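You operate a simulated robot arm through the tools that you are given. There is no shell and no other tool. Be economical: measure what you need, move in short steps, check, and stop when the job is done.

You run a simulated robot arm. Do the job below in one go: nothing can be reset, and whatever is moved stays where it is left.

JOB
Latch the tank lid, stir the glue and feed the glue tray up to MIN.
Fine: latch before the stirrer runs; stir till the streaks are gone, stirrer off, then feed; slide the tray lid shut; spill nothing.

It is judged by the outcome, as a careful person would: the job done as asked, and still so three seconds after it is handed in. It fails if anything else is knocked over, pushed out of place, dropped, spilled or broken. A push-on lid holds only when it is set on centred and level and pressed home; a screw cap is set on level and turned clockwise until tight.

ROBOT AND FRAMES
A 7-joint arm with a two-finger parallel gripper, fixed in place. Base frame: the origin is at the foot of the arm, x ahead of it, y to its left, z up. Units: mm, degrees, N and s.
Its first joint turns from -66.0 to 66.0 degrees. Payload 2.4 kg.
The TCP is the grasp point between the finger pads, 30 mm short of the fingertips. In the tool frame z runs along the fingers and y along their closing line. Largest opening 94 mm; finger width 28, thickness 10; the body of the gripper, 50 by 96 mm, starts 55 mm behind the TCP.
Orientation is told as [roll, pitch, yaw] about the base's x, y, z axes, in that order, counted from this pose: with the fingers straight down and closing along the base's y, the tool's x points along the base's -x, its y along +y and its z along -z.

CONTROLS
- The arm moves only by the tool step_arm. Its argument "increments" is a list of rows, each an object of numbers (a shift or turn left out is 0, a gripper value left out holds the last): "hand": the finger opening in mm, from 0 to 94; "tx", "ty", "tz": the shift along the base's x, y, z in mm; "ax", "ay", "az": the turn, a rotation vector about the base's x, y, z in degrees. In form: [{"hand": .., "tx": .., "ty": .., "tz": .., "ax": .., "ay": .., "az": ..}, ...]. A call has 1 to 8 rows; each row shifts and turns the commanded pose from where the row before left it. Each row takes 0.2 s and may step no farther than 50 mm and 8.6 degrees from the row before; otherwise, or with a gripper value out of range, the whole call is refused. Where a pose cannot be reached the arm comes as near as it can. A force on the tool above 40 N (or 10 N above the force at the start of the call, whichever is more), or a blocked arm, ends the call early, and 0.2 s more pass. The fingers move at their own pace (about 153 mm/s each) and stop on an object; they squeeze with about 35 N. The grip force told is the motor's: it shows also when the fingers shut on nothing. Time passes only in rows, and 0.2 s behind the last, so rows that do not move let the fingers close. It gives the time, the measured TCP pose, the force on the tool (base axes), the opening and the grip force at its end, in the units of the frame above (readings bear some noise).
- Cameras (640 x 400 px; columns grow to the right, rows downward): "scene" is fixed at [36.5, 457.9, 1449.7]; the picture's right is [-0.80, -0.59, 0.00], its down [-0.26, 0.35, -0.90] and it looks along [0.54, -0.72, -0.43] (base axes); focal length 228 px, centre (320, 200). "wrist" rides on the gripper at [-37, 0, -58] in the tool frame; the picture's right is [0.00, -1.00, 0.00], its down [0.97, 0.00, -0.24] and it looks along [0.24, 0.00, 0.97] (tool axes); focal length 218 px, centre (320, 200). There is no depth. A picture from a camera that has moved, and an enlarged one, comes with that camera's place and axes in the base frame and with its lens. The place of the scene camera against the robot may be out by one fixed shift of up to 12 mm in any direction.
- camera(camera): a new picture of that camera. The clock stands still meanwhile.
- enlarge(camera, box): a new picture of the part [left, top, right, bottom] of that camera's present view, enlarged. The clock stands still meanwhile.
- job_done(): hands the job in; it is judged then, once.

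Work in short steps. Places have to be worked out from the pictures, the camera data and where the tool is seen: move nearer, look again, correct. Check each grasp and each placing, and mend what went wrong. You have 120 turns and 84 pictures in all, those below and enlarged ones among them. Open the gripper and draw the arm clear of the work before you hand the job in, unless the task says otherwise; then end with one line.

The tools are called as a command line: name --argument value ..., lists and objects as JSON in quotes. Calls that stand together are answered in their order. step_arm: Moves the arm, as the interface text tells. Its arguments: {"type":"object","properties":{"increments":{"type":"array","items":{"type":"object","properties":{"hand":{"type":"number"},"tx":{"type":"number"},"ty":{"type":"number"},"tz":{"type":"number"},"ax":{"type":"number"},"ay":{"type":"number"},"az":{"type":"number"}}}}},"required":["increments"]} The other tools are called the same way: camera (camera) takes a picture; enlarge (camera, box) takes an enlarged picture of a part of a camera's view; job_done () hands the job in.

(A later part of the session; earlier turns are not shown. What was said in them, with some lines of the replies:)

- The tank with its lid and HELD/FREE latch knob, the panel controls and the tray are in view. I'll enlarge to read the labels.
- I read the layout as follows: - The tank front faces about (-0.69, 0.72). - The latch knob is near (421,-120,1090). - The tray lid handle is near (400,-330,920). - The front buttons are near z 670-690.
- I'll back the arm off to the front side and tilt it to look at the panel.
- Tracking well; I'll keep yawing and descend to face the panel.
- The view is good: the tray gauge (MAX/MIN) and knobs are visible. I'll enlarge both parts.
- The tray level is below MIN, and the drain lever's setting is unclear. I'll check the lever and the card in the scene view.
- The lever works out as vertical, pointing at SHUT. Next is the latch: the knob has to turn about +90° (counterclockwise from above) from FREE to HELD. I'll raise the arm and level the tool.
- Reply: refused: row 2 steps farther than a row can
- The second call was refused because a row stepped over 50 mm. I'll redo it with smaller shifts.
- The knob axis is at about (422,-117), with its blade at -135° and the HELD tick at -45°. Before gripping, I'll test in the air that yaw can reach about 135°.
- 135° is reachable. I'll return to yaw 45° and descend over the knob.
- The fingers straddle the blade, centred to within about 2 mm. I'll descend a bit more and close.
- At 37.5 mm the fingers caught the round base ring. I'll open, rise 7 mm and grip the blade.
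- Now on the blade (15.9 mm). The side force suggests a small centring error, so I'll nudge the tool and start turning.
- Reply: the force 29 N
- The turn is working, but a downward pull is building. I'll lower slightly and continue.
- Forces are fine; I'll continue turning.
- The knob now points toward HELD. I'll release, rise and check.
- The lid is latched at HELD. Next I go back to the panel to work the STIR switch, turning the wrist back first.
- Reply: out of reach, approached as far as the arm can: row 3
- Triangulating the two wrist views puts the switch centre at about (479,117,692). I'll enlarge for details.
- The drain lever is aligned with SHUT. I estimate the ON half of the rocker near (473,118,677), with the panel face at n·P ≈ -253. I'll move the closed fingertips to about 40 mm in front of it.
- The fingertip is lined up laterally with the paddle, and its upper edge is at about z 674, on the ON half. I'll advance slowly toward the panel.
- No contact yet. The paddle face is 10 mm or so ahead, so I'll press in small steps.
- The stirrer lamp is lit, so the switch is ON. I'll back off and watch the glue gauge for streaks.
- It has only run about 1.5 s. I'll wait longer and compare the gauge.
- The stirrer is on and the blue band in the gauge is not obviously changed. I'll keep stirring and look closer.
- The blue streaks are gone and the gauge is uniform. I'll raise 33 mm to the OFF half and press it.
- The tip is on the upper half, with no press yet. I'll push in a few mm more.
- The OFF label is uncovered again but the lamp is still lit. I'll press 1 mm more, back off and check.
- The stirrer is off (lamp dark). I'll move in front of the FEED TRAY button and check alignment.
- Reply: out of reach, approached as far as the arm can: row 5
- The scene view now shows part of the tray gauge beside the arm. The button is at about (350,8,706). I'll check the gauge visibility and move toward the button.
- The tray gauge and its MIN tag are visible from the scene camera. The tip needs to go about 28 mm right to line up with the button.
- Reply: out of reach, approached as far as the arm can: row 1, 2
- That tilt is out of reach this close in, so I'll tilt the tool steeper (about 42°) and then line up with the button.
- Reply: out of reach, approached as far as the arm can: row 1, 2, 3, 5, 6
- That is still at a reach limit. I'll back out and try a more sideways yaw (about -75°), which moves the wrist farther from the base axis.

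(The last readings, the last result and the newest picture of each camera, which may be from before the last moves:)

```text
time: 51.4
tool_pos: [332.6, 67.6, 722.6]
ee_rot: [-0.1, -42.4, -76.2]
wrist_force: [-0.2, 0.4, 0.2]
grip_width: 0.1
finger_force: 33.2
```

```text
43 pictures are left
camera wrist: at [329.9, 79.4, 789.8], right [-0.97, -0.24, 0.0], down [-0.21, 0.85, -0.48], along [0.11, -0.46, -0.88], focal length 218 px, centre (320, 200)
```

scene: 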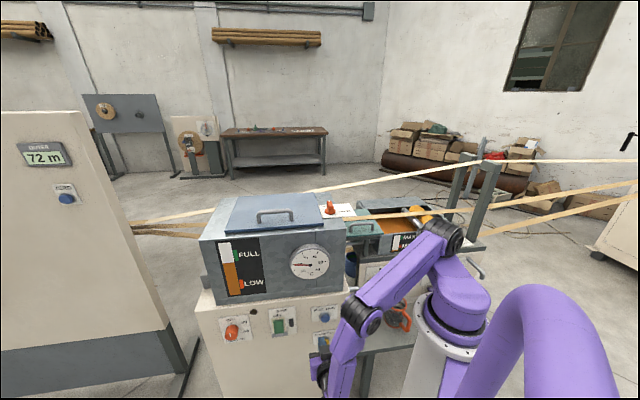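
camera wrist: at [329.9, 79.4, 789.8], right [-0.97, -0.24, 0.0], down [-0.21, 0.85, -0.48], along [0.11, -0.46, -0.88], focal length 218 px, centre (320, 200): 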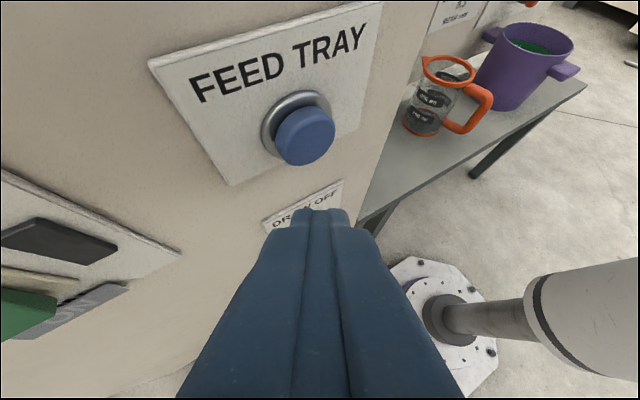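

Now reachable. Triangulation puts the button at about (359,-5,700). I'll move the tip to about 20 mm in front of it.

step_arm --increments '[{"tx": -2, "ty": -16, "tz": -5}, {"tx": -2, "ty": -16, "tz": -5}, {}]'

camera --camera "wrist"

enlarge --camera "scene" --box '[270, 200, 430, 340]'

```text
time: 52.2
tool_pos: [327.3, 38.5, 711.9]
ee_rot: [0.0, -42.4, -76.2]
wrist_force: [0.4, 0.2, 0.2]
grip_width: 0.3
finger_force: 32.7
```

```text
42 pictures are left
camera wrist: at [326.4, 48.6, 780.0], right [-0.97, -0.24, 0.0], down [-0.21, 0.85, -0.48], along [0.11, -0.46, -0.88], focal length 218 px, centre (320, 200)
```

wrist: 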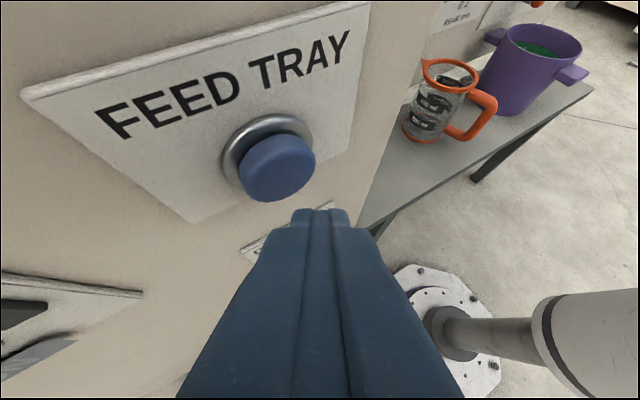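

```text
2.86 times, centred on (350, 270) of scene
camera zoom: at [36.5, 457.9, 1449.7], right [-0.8, -0.59, 0.0], down [-0.26, 0.35, -0.9], along [0.54, -0.72, -0.43], focal length 653 px, centre (234, 0)
```

zoom: 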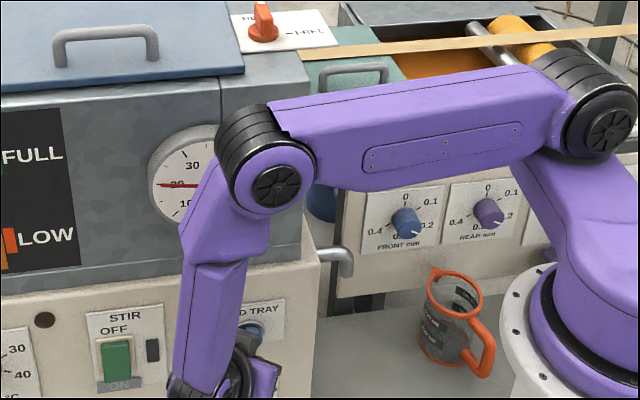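

Aligned: the leading corner of the tip will land on the button when I move along the panel normal. I'll advance until contact, then retract to see what the press did.

step_arm --increments '[{"tx": 6, "ty": -6}, {"tx": 4, "ty": -4}, {"tx": 2, "ty": -2}, {}]'

camera --camera "wrist"

```text
time: 53.2
tool_pos: [342.2, 24.5, 711.9]
ee_rot: [-0.1, -42.4, -76.2]
wrist_force: [-2.7, 2.9, -0.4]
grip_width: 0.1
finger_force: 33.3
```

```text
40 pictures are left
camera wrist: at [339.3, 36.9, 780.1], right [-0.97, -0.24, 0.0], down [-0.21, 0.85, -0.48], along [0.11, -0.46, -0.88], focal length 218 px, centre (320, 200)
```

wrist: 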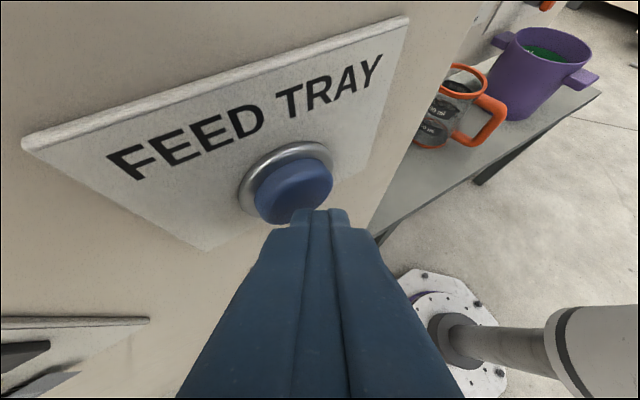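

There is light contact (about 4 N). I'll press 3 mm more briefly, then retract and tilt up to check the tray gauge.

step_arm --increments '[{"tx": 2, "ty": -2}, {"tx": 1, "ty": -1}, {}]'

enlarge --camera "wrist" --box '[220, 120, 380, 240]'

step_arm --increments '[{"tx": -12, "ty": 14}, {"tx": -10, "ty": 30, "tz": 30}, {"tz": 40}, {"tz": 45, "ax": -8.2, "ay": -2}, {"tz": 45, "ax": -8.2, "ay": -2}, {"ax": -8.2, "ay": -2}]'

camera --camera "wrist"

```text
time: 54.0
tool_pos: [342.8, 23.0, 711.7]
ee_rot: [-0.1, -42.4, -76.2]
wrist_force: [-9.9, 10.6, 0.3]
grip_width: 0.0
finger_force: 32.7
```

```text
3.33 times, centred on (300, 180) of wrist
camera zoom: at [341.9, 34.6, 779.9], right [-0.97, -0.24, 0.0], down [-0.21, 0.85, -0.48], along [0.11, -0.46, -0.88], focal length 728 px, centre (387, 267)
```

zoom: 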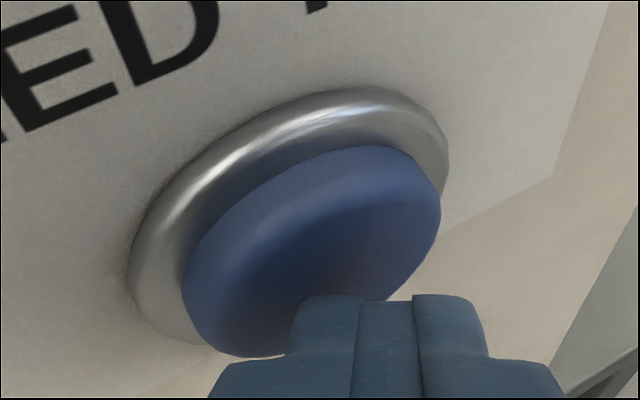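

```text
time: 55.4
tool_pos: [321.0, 63.9, 871.4]
ee_rot: [-0.2, -68.0, -76.2]
wrist_force: [-0.2, -0.3, 0.1]
grip_width: 0.1
finger_force: 33.7
```

```text
38 pictures are left
camera wrist: at [312.4, 103.4, 928.3], right [-0.97, -0.23, 0.0], down [-0.14, 0.57, -0.81], along [0.19, -0.79, -0.59], focal length 218 px, centre (320, 200)
```

wrist: 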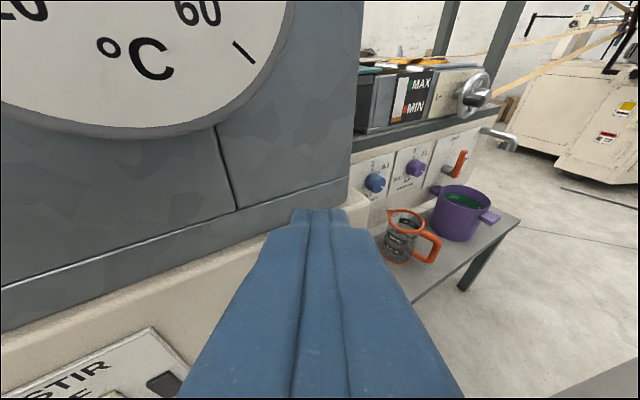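

enlarge --camera "wrist" --box '[380, 60, 460, 130]'

enlarge --camera "scene" --box '[210, 230, 250, 300]'

```text
5.71 times, centred on (420, 95) of wrist
camera zoom: at [312.4, 103.4, 928.3], right [-0.97, -0.23, 0.0], down [-0.14, 0.57, -0.81], along [0.19, -0.79, -0.59], focal length 1247 px, centre (-251, 800)
```

zoom: 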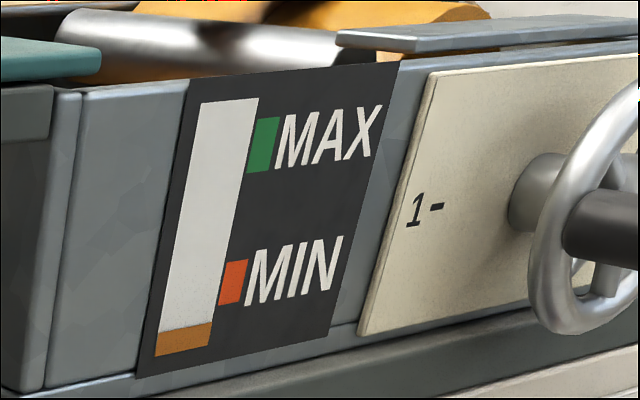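

```text
5.71 times, centred on (230, 265) of scene
camera zoom: at [36.5, 457.9, 1449.7], right [-0.8, -0.59, 0.0], down [-0.26, 0.35, -0.9], along [0.54, -0.72, -0.43], focal length 1306 px, centre (834, -171)
```

zoom: 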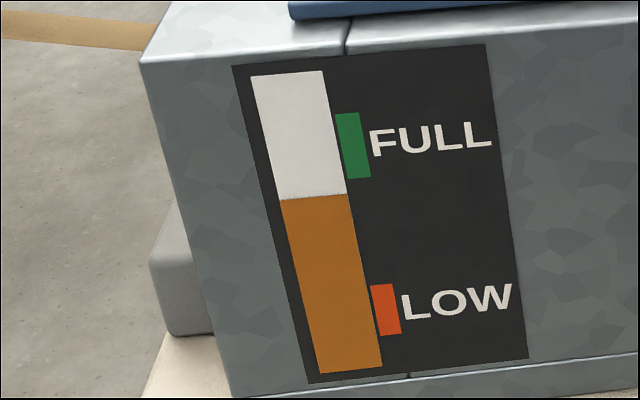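

One short press lowered the tank slightly and raised the tray to about 9%, with MIN at about 25%. I'll check whether the feed has stopped.

step_arm --increments '[{}, {}, {}, {}, {}]'

enlarge --camera "wrist" --box '[380, 60, 460, 130]'

```text
time: 56.6
tool_pos: [320.9, 65.3, 871.9]
ee_rot: [-0.2, -67.7, -76.3]
wrist_force: [0.0, 0.5, -0.1]
grip_width: 0.0
finger_force: 33.3
```

```text
5.71 times, centred on (420, 95) of wrist
camera zoom: at [312.5, 103.4, 928.0], right [-0.97, -0.24, 0.0], down [-0.14, 0.57, -0.81], along [0.19, -0.78, -0.59], focal length 1247 px, centre (-251, 800)
```

zoom: 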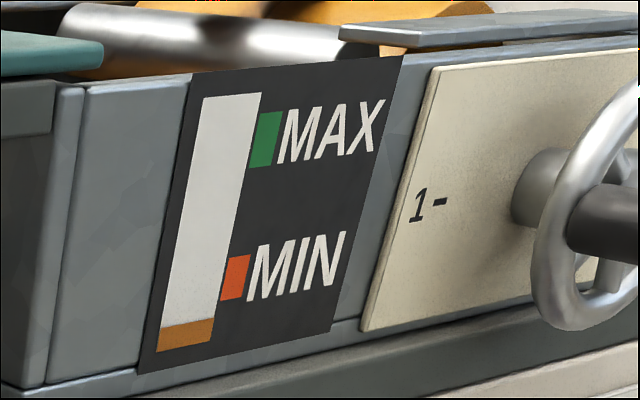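

It is stable, so the button is momentary. That press gave about +3%, and I need about +15%. I'll go back and press for about 2.5 s.

step_arm --increments '[{"ax": 8.2, "ay": 2}, {"tz": -45, "ax": 8.2, "ay": 2}, {"tz": -45, "ax": 8.2, "ay": 2}, {"tz": -40}, {"tx": 10, "ty": -30, "tz": -30}, {}]'

step_arm --increments '[{"tx": 12, "ty": -14}, {}, {}, {}, {}, {}, {}, {}]'

step_arm --increments '[{}, {}, {}]'

step_arm --increments '[{"tx": -12, "ty": 14}, {"tx": -10, "ty": 30, "tz": 30}, {"tz": 40}, {"tz": 45, "ax": -8.2, "ay": -2}, {"tz": 45, "ax": -8.2, "ay": -2}, {"ax": -8.2, "ay": -2}]'

enlarge --camera "wrist" --box '[380, 60, 460, 130]'

```text
time: 58.0
tool_pos: [331.2, 36.0, 711.4]
ee_rot: [-0.1, -42.4, -76.2]
wrist_force: [0.5, 0.1, 0.6]
grip_width: 0.0
finger_force: 33.1
```

```text
time: 59.8
tool_pos: [344.3, 21.3, 712.8]
ee_rot: [-0.1, -42.4, -76.2]
wrist_force: [-10.6, 11.8, -0.9]
grip_width: 0.1
finger_force: 33.3
```

```text
time: 60.6
tool_pos: [343.2, 20.3, 712.2]
ee_rot: [-0.1, -42.4, -76.2]
wrist_force: [-11.7, 11.6, 0.6]
grip_width: 0.2
finger_force: 32.9
```

```text
time: 62.0
tool_pos: [322.7, 65.0, 870.8]
ee_rot: [-0.2, -67.8, -76.2]
wrist_force: [-0.1, 0.3, 0.8]
grip_width: 0.0
finger_force: 33.1
```

```text
5.71 times, centred on (420, 95) of wrist
camera zoom: at [313.1, 103.8, 927.8], right [-0.97, -0.23, 0.0], down [-0.14, 0.57, -0.81], along [0.19, -0.79, -0.59], focal length 1247 px, centre (-251, 800)
```

zoom: 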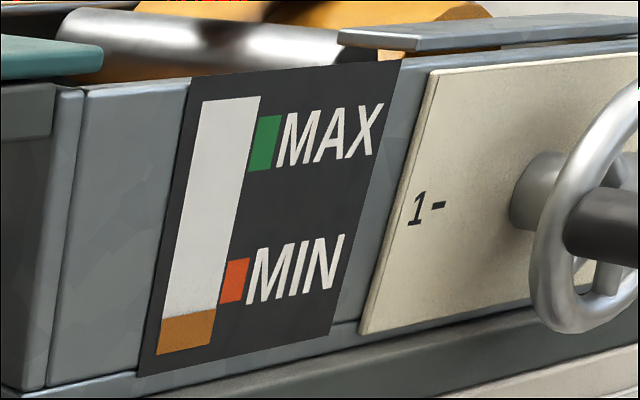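

The tray is at about 14% and rising at about 4 px/s in this view. MIN centre is roughly 27 px higher, so I'll press about 5.3 s more.

step_arm --increments '[{"ax": 8.2, "ay": 2}, {"tz": -45, "ax": 8.2, "ay": 2}, {"tz": -45, "ax": 8.2, "ay": 2}, {"tz": -40}, {"tx": 10, "ty": -30, "tz": -30}, {}]'

step_arm --increments '[{"tx": 12, "ty": -14}, {}, {}, {}, {}, {}, {}, {}]'

step_arm --increments '[{}, {}, {}, {}, {}, {}, {}, {}]'

step_arm --increments '[{}, {}, {}, {}, {}, {}, {}, {}]'

step_arm --increments '[{"tx": -12, "ty": 14}, {"tx": -10, "ty": 30, "tz": 30}, {"tz": 40}, {"tz": 45, "ax": -8.2, "ay": -2}, {"tz": 45, "ax": -8.2, "ay": -2}, {"ax": -8.2, "ay": -2}]'

enlarge --camera "wrist" --box '[380, 60, 460, 130]'

```text
time: 63.4
tool_pos: [332.1, 34.5, 711.3]
ee_rot: [-0.1, -42.5, -76.2]
wrist_force: [-0.3, 0.2, 0.3]
grip_width: 0.0
finger_force: 33.5
```

```text
time: 65.2
tool_pos: [344.0, 22.2, 711.2]
ee_rot: [-0.1, -42.3, -76.1]
wrist_force: [-12.4, 12.9, 0.0]
grip_width: 0.0
finger_force: 33.0
```

```text
time: 67.0
tool_pos: [343.7, 21.8, 711.2]
ee_rot: [-0.1, -42.4, -76.2]
wrist_force: [-12.5, 12.6, 0.3]
grip_width: 0.1
finger_force: 33.3
```

```text
time: 68.8
tool_pos: [344.7, 21.6, 712.2]
ee_rot: [0.0, -42.4, -76.2]
wrist_force: [-13.0, 13.2, 0.7]
grip_width: 0.0
finger_force: 33.1
```

```text
time: 70.2
tool_pos: [322.5, 66.4, 872.0]
ee_rot: [-0.3, -67.9, -76.2]
wrist_force: [0.2, 0.4, 0.8]
grip_width: 0.1
finger_force: 33.3
```

```text
5.71 times, centred on (420, 95) of wrist
camera zoom: at [313.9, 105.5, 928.0], right [-0.97, -0.24, 0.0], down [-0.14, 0.57, -0.81], along [0.19, -0.79, -0.59], focal length 1247 px, centre (-251, 800)
```

zoom: 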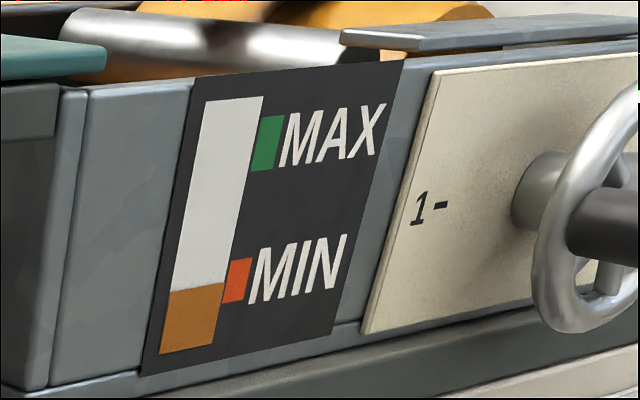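

The level is now right around the middle of the MIN tag. I'll enlarge more to judge precisely.

enlarge --camera "wrist" --box '[400, 98, 432, 125]'

```text
14.81 times, centred on (416, 112) of wrist
camera zoom: at [313.9, 105.5, 928.0], right [-0.97, -0.24, 0.0], down [-0.14, 0.57, -0.81], along [0.19, -0.79, -0.59], focal length 3234 px, centre (-1102, 1511)
```

zoom: 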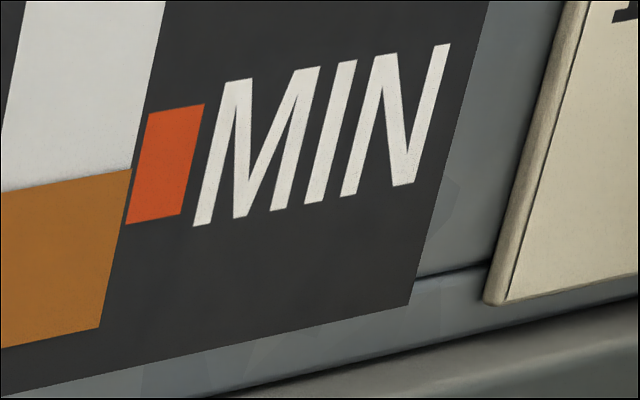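

The level sits exactly at the tag centre. I'll give one very short tap so it is not marginally under, and it stays within the tag.

step_arm --increments '[{"ax": 8.2, "ay": 2}, {"tz": -45, "ax": 8.2, "ay": 2}, {"tz": -45, "ax": 8.2, "ay": 2}, {"tz": -40}, {"tx": 10, "ty": -30, "tz": -30}, {}]'

step_arm --increments '[{"tx": 12, "ty": -14}, {}, {"tx": -12, "ty": 14}, {"tx": -10, "ty": 30, "tz": 30}, {"tz": 40}, {"tz": 45, "ax": -8.2, "ay": -2}, {"tz": 45, "ax": -8.2, "ay": -2}, {"ax": -8.2, "ay": -2}]'

enlarge --camera "wrist" --box '[400, 98, 432, 125]'

enlarge --camera "wrist" --box '[340, 40, 540, 250]'

```text
time: 71.6
tool_pos: [331.1, 36.8, 713.3]
ee_rot: [-0.1, -42.4, -76.2]
wrist_force: [-1.1, -0.5, -1.0]
grip_width: 0.0
finger_force: 33.1
```

```text
time: 73.4
tool_pos: [320.2, 67.5, 870.6]
ee_rot: [-0.2, -67.9, -76.2]
wrist_force: [0.0, 0.5, 0.5]
grip_width: 0.1
finger_force: 32.6
```

```text
14.81 times, centred on (416, 112) of wrist
camera zoom: at [312.1, 106.5, 927.5], right [-0.97, -0.23, 0.0], down [-0.14, 0.57, -0.81], along [0.19, -0.79, -0.59], focal length 3234 px, centre (-1102, 1511)
```

zoom: 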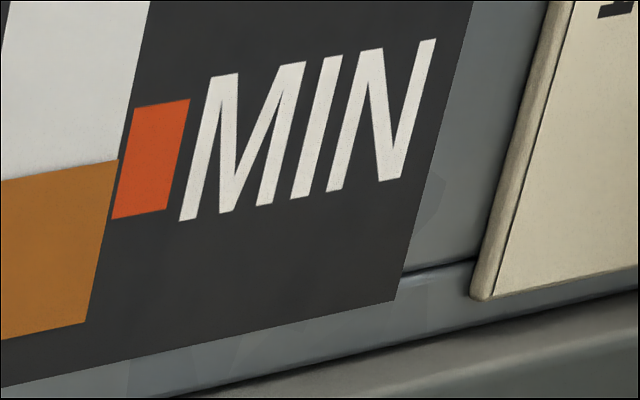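

```text
1.90 times, centred on (440, 145) of wrist
camera zoom: at [312.1, 106.5, 927.5], right [-0.97, -0.23, 0.0], down [-0.14, 0.57, -0.81], along [0.19, -0.79, -0.59], focal length 416 px, centre (91, 305)
```

zoom: 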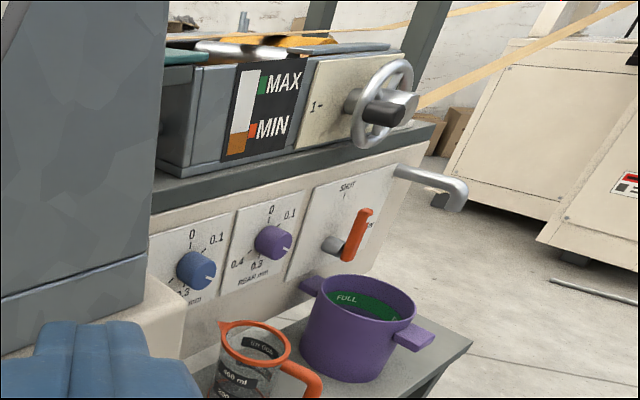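

The level is just above the middle of the MIN tag, the drain is shut, and nothing has spilled. Next is the tray lid: I'll rise, level the tool and look at it from above.

step_arm --increments '[{"tx": -10, "ty": 20, "tz": 40}, {"tz": 45}, {"tz": 45}, {"tz": 45}, {"tz": 45}, {"tz": 45, "ax": 8.2, "ay": 2}, {"tz": 45, "ax": 8.2, "ay": 2}, {"tz": 30, "ax": 8.2, "ay": 2}]'

step_arm --increments '[{"ty": -45, "ax": 8.2, "ay": 2}, {"ty": -45, "ax": 8.2, "ay": 2}, {"ty": -45, "ax": 8.2, "ay": 2}, {"ty": -45, "ax": 8.2, "ay": 2}, {"ty": -45, "ax": 8.2, "ay": 2}, {"ty": -45, "az": -8.5}, {"ty": -45, "az": -8.5}, {"ty": -45, "az": -8.5}]'

step_arm --increments '[{"ty": -10, "tx": 30, "az": -8.5}, {"tx": 30, "az": -8.5}, {"az": -8.5}, {"az": -8.5}, {}]'

camera --camera "wrist"

camera --camera "scene"

```text
time: 75.2
tool_pos: [312.3, 84.1, 1213.3]
ee_rot: [-0.2, -42.5, -76.1]
wrist_force: [0.1, -0.4, 0.6]
grip_width: 0.0
finger_force: 33.6
```

```text
time: 77.0
tool_pos: [312.6, -276.6, 1213.0]
ee_rot: [-0.1, -0.2, -101.9]
wrist_force: [0.0, -0.4, -0.1]
grip_width: 0.1
finger_force: 32.7
```

```text
time: 78.2
tool_pos: [371.2, -283.4, 1212.3]
ee_rot: [-0.2, -0.2, -135.9]
wrist_force: [-0.6, -0.7, -0.5]
grip_width: 0.0
finger_force: 32.8
```

```text
29 pictures are left
camera wrist: at [345.9, -309.7, 1271.1], right [-0.7, 0.72, 0.0], down [0.7, 0.68, 0.24], along [0.17, 0.17, -0.97], focal length 218 px, centre (320, 200)
```

wrist: 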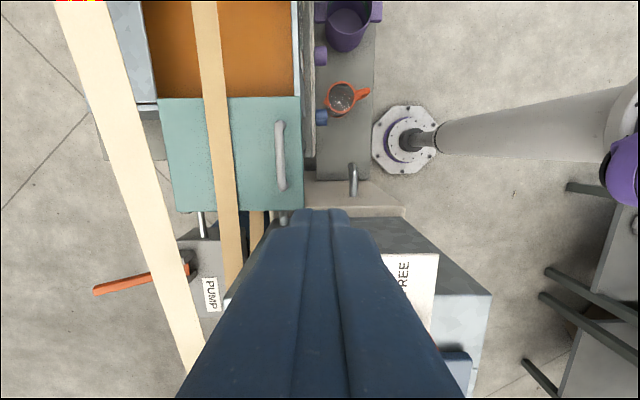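

```text
28 pictures are left
```

scene: 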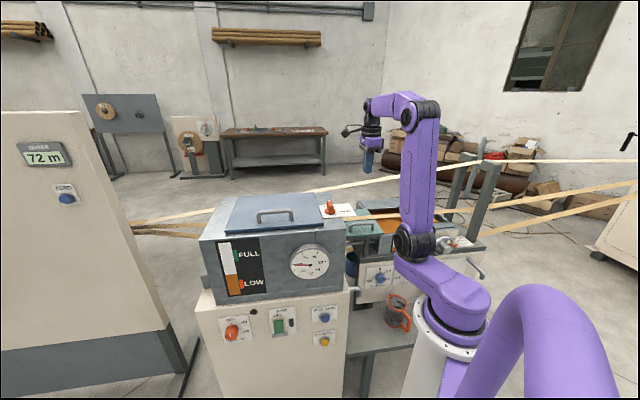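

The handle is near (397,-341) with the strip about 50 mm clear of it. I'll move above it with the fingers open and take a closer look.

step_arm --increments '[{"tx": 13, "ty": -29, "hand": 60}, {"tx": 13, "ty": -28, "tz": -20}, {"tz": -45}, {"tz": -45}, {"tz": -45}, {"tz": -30}, {}]'

camera --camera "wrist"

enlarge --camera "scene" --box '[330, 170, 450, 260]'

```text
time: 79.8
tool_pos: [398.2, -341.0, 1027.4]
ee_rot: [0.0, -0.2, -135.8]
wrist_force: [0.3, -0.4, 0.4]
grip_width: 59.8
finger_force: 0.1
```

```text
27 pictures are left
camera wrist: at [372.7, -365.3, 1086.7], right [-0.7, 0.72, 0.0], down [0.7, 0.68, 0.24], along [0.17, 0.17, -0.97], focal length 218 px, centre (320, 200)
```

wrist: 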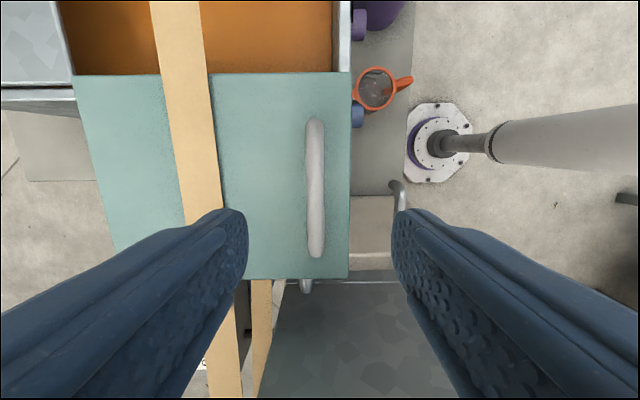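

```text
4.44 times, centred on (390, 215) of scene
camera zoom: at [36.5, 457.9, 1449.7], right [-0.8, -0.59, 0.0], down [-0.26, 0.35, -0.9], along [0.54, -0.72, -0.43], focal length 1016 px, centre (9, 133)
```

zoom: 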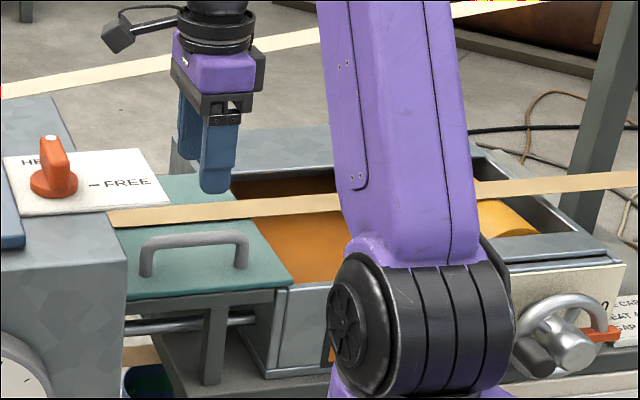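

The handle bar is at about (399,-344,910). I'll descend and close on it.

step_arm --increments '[{"tx": 1, "ty": -3, "tz": -40}, {"tz": -40}, {"tz": -20}, {"tz": -8}, {}]'

camera --camera "wrist"

```text
time: 81.0
tool_pos: [398.0, -342.9, 919.2]
ee_rot: [-0.1, -0.2, -135.8]
wrist_force: [-0.1, 0.2, -1.1]
grip_width: 60.0
finger_force: 0.1
```

```text
25 pictures are left
camera wrist: at [373.4, -368.9, 978.4], right [-0.7, 0.72, 0.0], down [0.7, 0.68, 0.24], along [0.17, 0.17, -0.97], focal length 218 px, centre (320, 200)
```

wrist: 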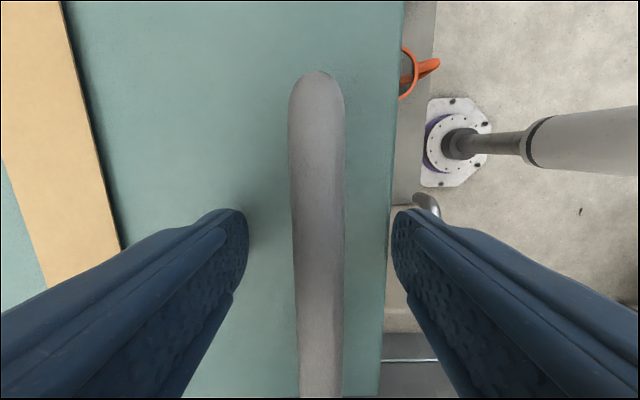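

The bar is centred between the fingers. Closing.

step_arm --increments '[{"hand": 0}, {}, {}]'

```text
time: 81.8
tool_pos: [398.7, -343.2, 918.5]
ee_rot: [-0.1, -0.2, -135.6]
wrist_force: [1.9, -2.2, -4.8]
grip_width: 18.4
finger_force: 44.8
```

Gripped (18.4 mm). I'll slide along (-0.717,-0.697), watching forces.

step_arm --increments '[{"tx": -7.2, "ty": -7}, {"tx": -7.2, "ty": -7}, {"tx": -7.2, "ty": -7}, {"tx": -7.2, "ty": -7}]'

camera --camera "wrist"

```text
time: 82.8
tool_pos: [368.9, -372.3, 919.0]
ee_rot: [0.1, -0.3, -135.8]
wrist_force: [4.0, -1.5, 11.0]
grip_width: 18.0
finger_force: 45.2
```

```text
24 pictures are left
camera wrist: at [344.2, -398.2, 978.4], right [-0.7, 0.72, 0.0], down [0.7, 0.68, 0.24], along [0.17, 0.16, -0.97], focal length 218 px, centre (320, 200)
```

wrist: 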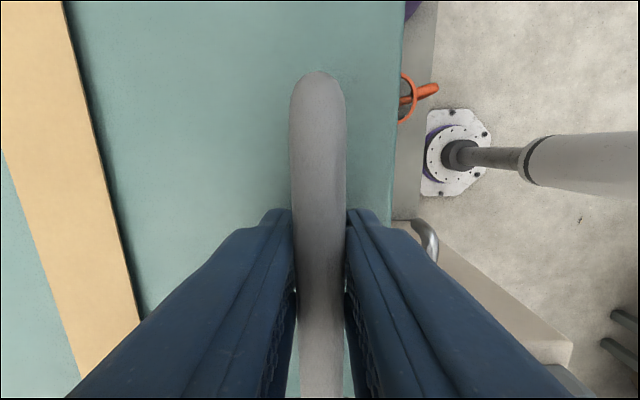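

The lid moves with the handle. Continuing.

step_arm --increments '[{"tx": -7.2, "ty": -7}, {"tx": -7.2, "ty": -7}, {"tx": -7.2, "ty": -7}, {"tx": -7.2, "ty": -7}, {"tx": -7.2, "ty": -7}]'

step_arm --increments '[{"tx": -7.2, "ty": -7}, {"tx": -7.2, "ty": -7}, {"tx": -7.2, "ty": -7}]'

camera --camera "scene"

camera --camera "wrist"

```text
time: 84.0
tool_pos: [333.5, -407.4, 919.8]
ee_rot: [0.1, -0.4, -135.8]
wrist_force: [10.7, -8.8, 16.8]
grip_width: 18.3
finger_force: 45.1
```

```text
time: 84.8
tool_pos: [313.0, -428.3, 920.3]
ee_rot: [0.1, -0.3, -135.7]
wrist_force: [5.5, -4.4, 27.9]
grip_width: 18.3
finger_force: 45.3
```

```text
23 pictures are left
```

scene: 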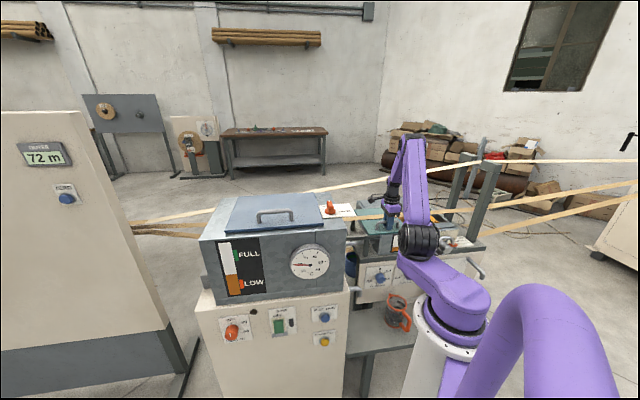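

```text
22 pictures are left
camera wrist: at [287.5, -454.8, 978.4], right [-0.7, 0.72, 0.0], down [0.7, 0.68, 0.24], along [0.17, 0.16, -0.97], focal length 218 px, centre (320, 200)
```

wrist: 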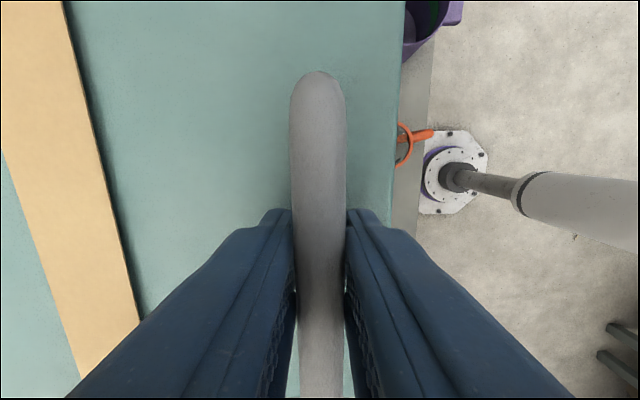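

About 121 mm has moved, and an upward force of 28 N is building. I'll ease z up a little and continue.

step_arm --increments '[{"tz": 1.2}, {"tx": -7.2, "ty": -7.2, "tz": 0.2}, {"tx": -7.2, "ty": -7.2, "tz": 0.2}]'

step_arm --increments '[{"tx": -7.2, "ty": -7.2, "tz": 0.3}, {"tx": -7.2, "ty": -7.2, "tz": 0.3}]'

enlarge --camera "scene" --box '[340, 190, 500, 290]'

```text
time: 85.6
tool_pos: [299.6, -442.3, 920.1]
ee_rot: [0.3, -0.3, -135.7]
wrist_force: [19.0, -17.3, -7.9]
grip_width: 18.0
finger_force: 45.6
```

```text
time: 86.2
tool_pos: [285.0, -458.3, 920.0]
ee_rot: [-0.1, -0.4, -135.8]
wrist_force: [14.4, -12.6, -19.8]
grip_width: 18.5
finger_force: 45.3
```

```text
4.00 times, centred on (420, 240) of scene
camera zoom: at [37.1, 457.3, 1449.9], right [-0.8, -0.59, 0.0], down [-0.26, 0.35, -0.9], along [0.53, -0.72, -0.43], focal length 914 px, centre (-80, 40)
```

zoom: 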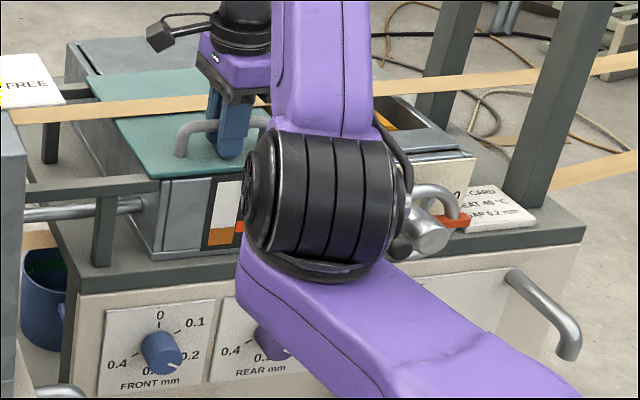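

The lid's left edge is nearly flush with the tray's left wall. I'll correct the lateral drift slightly and continue in small steps to the stop.

step_arm --increments '[{"tx": 0.8, "ty": -0.8, "tz": -0.8}, {"tx": -3.5, "ty": -3.5}, {"tx": -3.5, "ty": -3.5}]'

step_arm --increments '[{"tx": -3.5, "ty": -3.5}, {"tx": -3.5, "ty": -3.5}]'

enlarge --camera "scene" --box '[340, 190, 500, 290]'

camera --camera "wrist"

```text
time: 87.0
tool_pos: [278.2, -464.5, 920.1]
ee_rot: [-0.2, -0.2, -135.8]
wrist_force: [7.1, -6.1, -14.8]
grip_width: 18.2
finger_force: 45.0
```

```text
time: 87.6
tool_pos: [271.2, -468.9, 919.8]
ee_rot: [-0.1, 0.0, -135.6]
wrist_force: [10.3, 1.0, -16.3]
grip_width: 18.4
finger_force: 45.0
```

```text
4.00 times, centred on (420, 240) of scene
camera zoom: at [36.9, 457.7, 1449.7], right [-0.8, -0.59, 0.0], down [-0.26, 0.35, -0.9], along [0.53, -0.72, -0.43], focal length 914 px, centre (-80, 40)
```

zoom: 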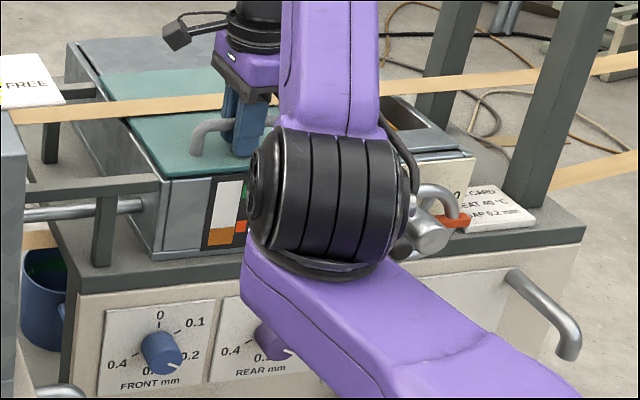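

```text
19 pictures are left
camera wrist: at [246.3, -496.6, 978.4], right [-0.7, 0.71, 0.0], down [0.7, 0.68, 0.24], along [0.17, 0.17, -0.97], focal length 218 px, centre (320, 200)
```

wrist: 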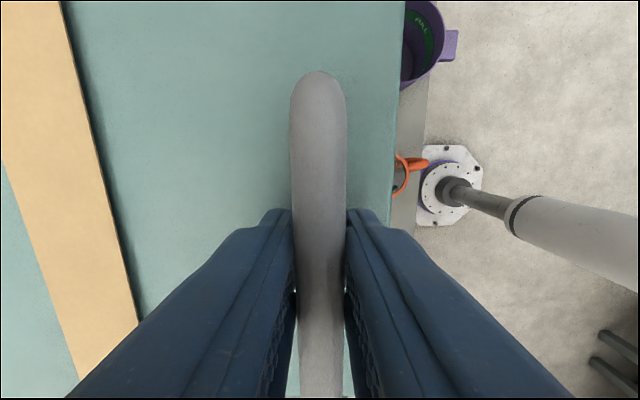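

Resistance along the slide direction just rose to about 8 N, so the stop may be reached. I'll push a few mm more to confirm.

step_arm --increments '[{"tx": -2.5, "ty": -2.5}, {}]'

step_arm --increments '[{"tx": -2, "ty": -2}, {}]'

```text
time: 88.2
tool_pos: [272.0, -471.5, 919.4]
ee_rot: [-0.3, 0.0, -135.6]
wrist_force: [22.2, 14.1, -16.3]
grip_width: 18.1
finger_force: 45.0
```

```text
time: 88.8
tool_pos: [271.4, -471.0, 919.5]
ee_rot: [-0.3, 0.0, -135.2]
wrist_force: [26.6, 29.4, -8.4]
grip_width: 18.6
finger_force: 44.6
```

That is a hard stop, so the lid is fully over. I'll release, rise and inspect.

step_arm --increments '[{"hand": 60}, {}, {}, {"tz": 40}, {"tz": 45}, {"tz": 45}, {"tz": 45}, {"tz": 45}]'

camera --camera "wrist"

enlarge --camera "scene" --box '[340, 190, 500, 290]'

```text
time: 90.6
tool_pos: [267.6, -473.1, 1142.9]
ee_rot: [-0.2, -0.2, -135.7]
wrist_force: [0.0, 0.3, 0.8]
grip_width: 60.2
finger_force: 0.0
```

```text
18 pictures are left
camera wrist: at [241.4, -499.6, 1201.8], right [-0.7, 0.72, 0.0], down [0.7, 0.68, 0.24], along [0.17, 0.17, -0.97], focal length 218 px, centre (320, 200)
```

wrist: 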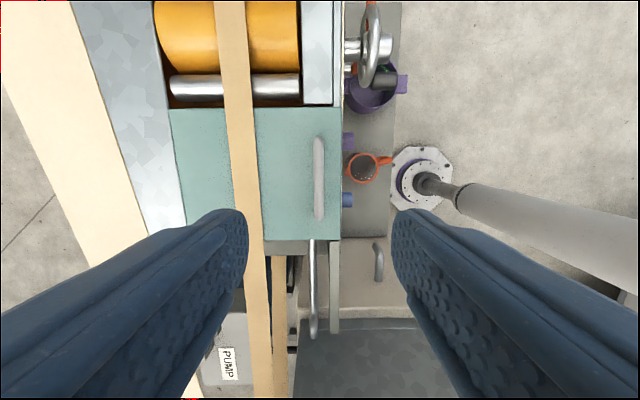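

```text
4.00 times, centred on (420, 240) of scene
camera zoom: at [36.5, 457.9, 1449.7], right [-0.8, -0.59, 0.0], down [-0.26, 0.35, -0.9], along [0.54, -0.72, -0.43], focal length 914 px, centre (-80, 40)
```

zoom: 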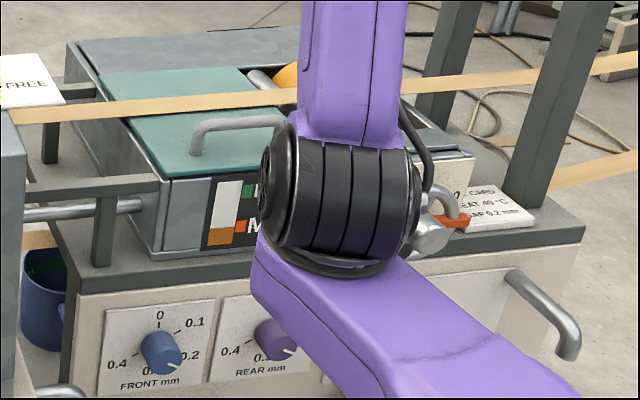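

The lid now covers the bath up to the roller, and the level still reads MIN. I'll draw the arm clear and do a final check.

step_arm --increments '[{"tz": 45}, {"tz": 45}, {"tz": 45}, {"tx": 15, "ty": 45}, {"tx": 15, "ty": 45}, {"tx": 15, "ty": 45}, {"tx": 15, "ty": 45}, {"tx": 15, "ty": 45}]'

camera --camera "scene"

enlarge --camera "scene" --box '[200, 190, 440, 340]'

```text
time: 92.4
tool_pos: [338.3, -249.0, 1275.3]
ee_rot: [-0.1, -0.2, -135.9]
wrist_force: [0.5, 0.2, 0.3]
grip_width: 60.0
finger_force: 0.2
```

```text
16 pictures are left
```

scene: 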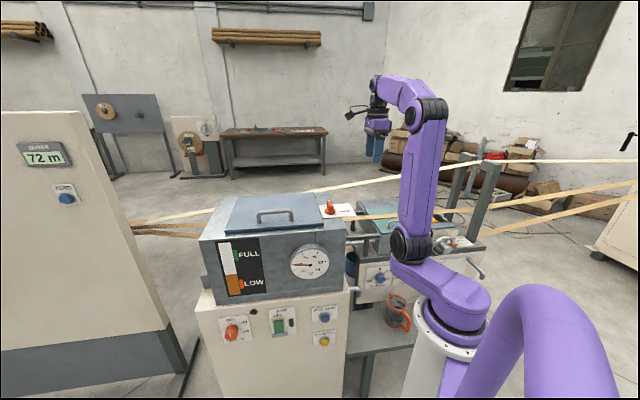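

```text
2.67 times, centred on (320, 265) of scene
camera zoom: at [36.5, 457.9, 1449.7], right [-0.8, -0.59, 0.0], down [-0.26, 0.35, -0.9], along [0.54, -0.72, -0.43], focal length 609 px, centre (320, 27)
```

zoom: 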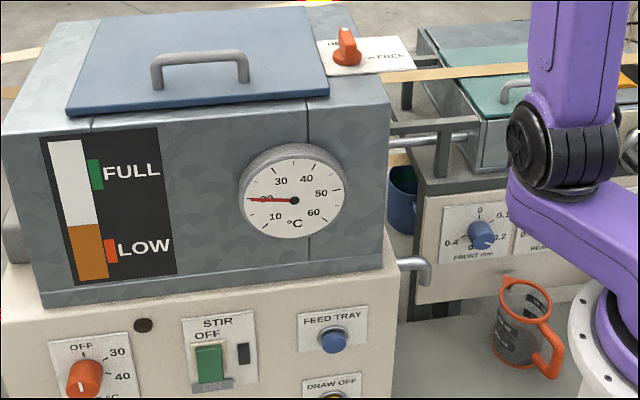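

The lid is at HELD, the stirrer is off, the tray is at MIN with its lid shut, and nothing else looks moved or spilled. The gripper is open and clear, so I'm handing in.

job_done

```text
The job is handed in.
```

The tank lid was latched before the stirrer ran, the glue was stirred until the streaks were gone and the stirrer switched off, the tray was then fed to the MIN mark, and the tray lid is slid shut with nothing spilled.
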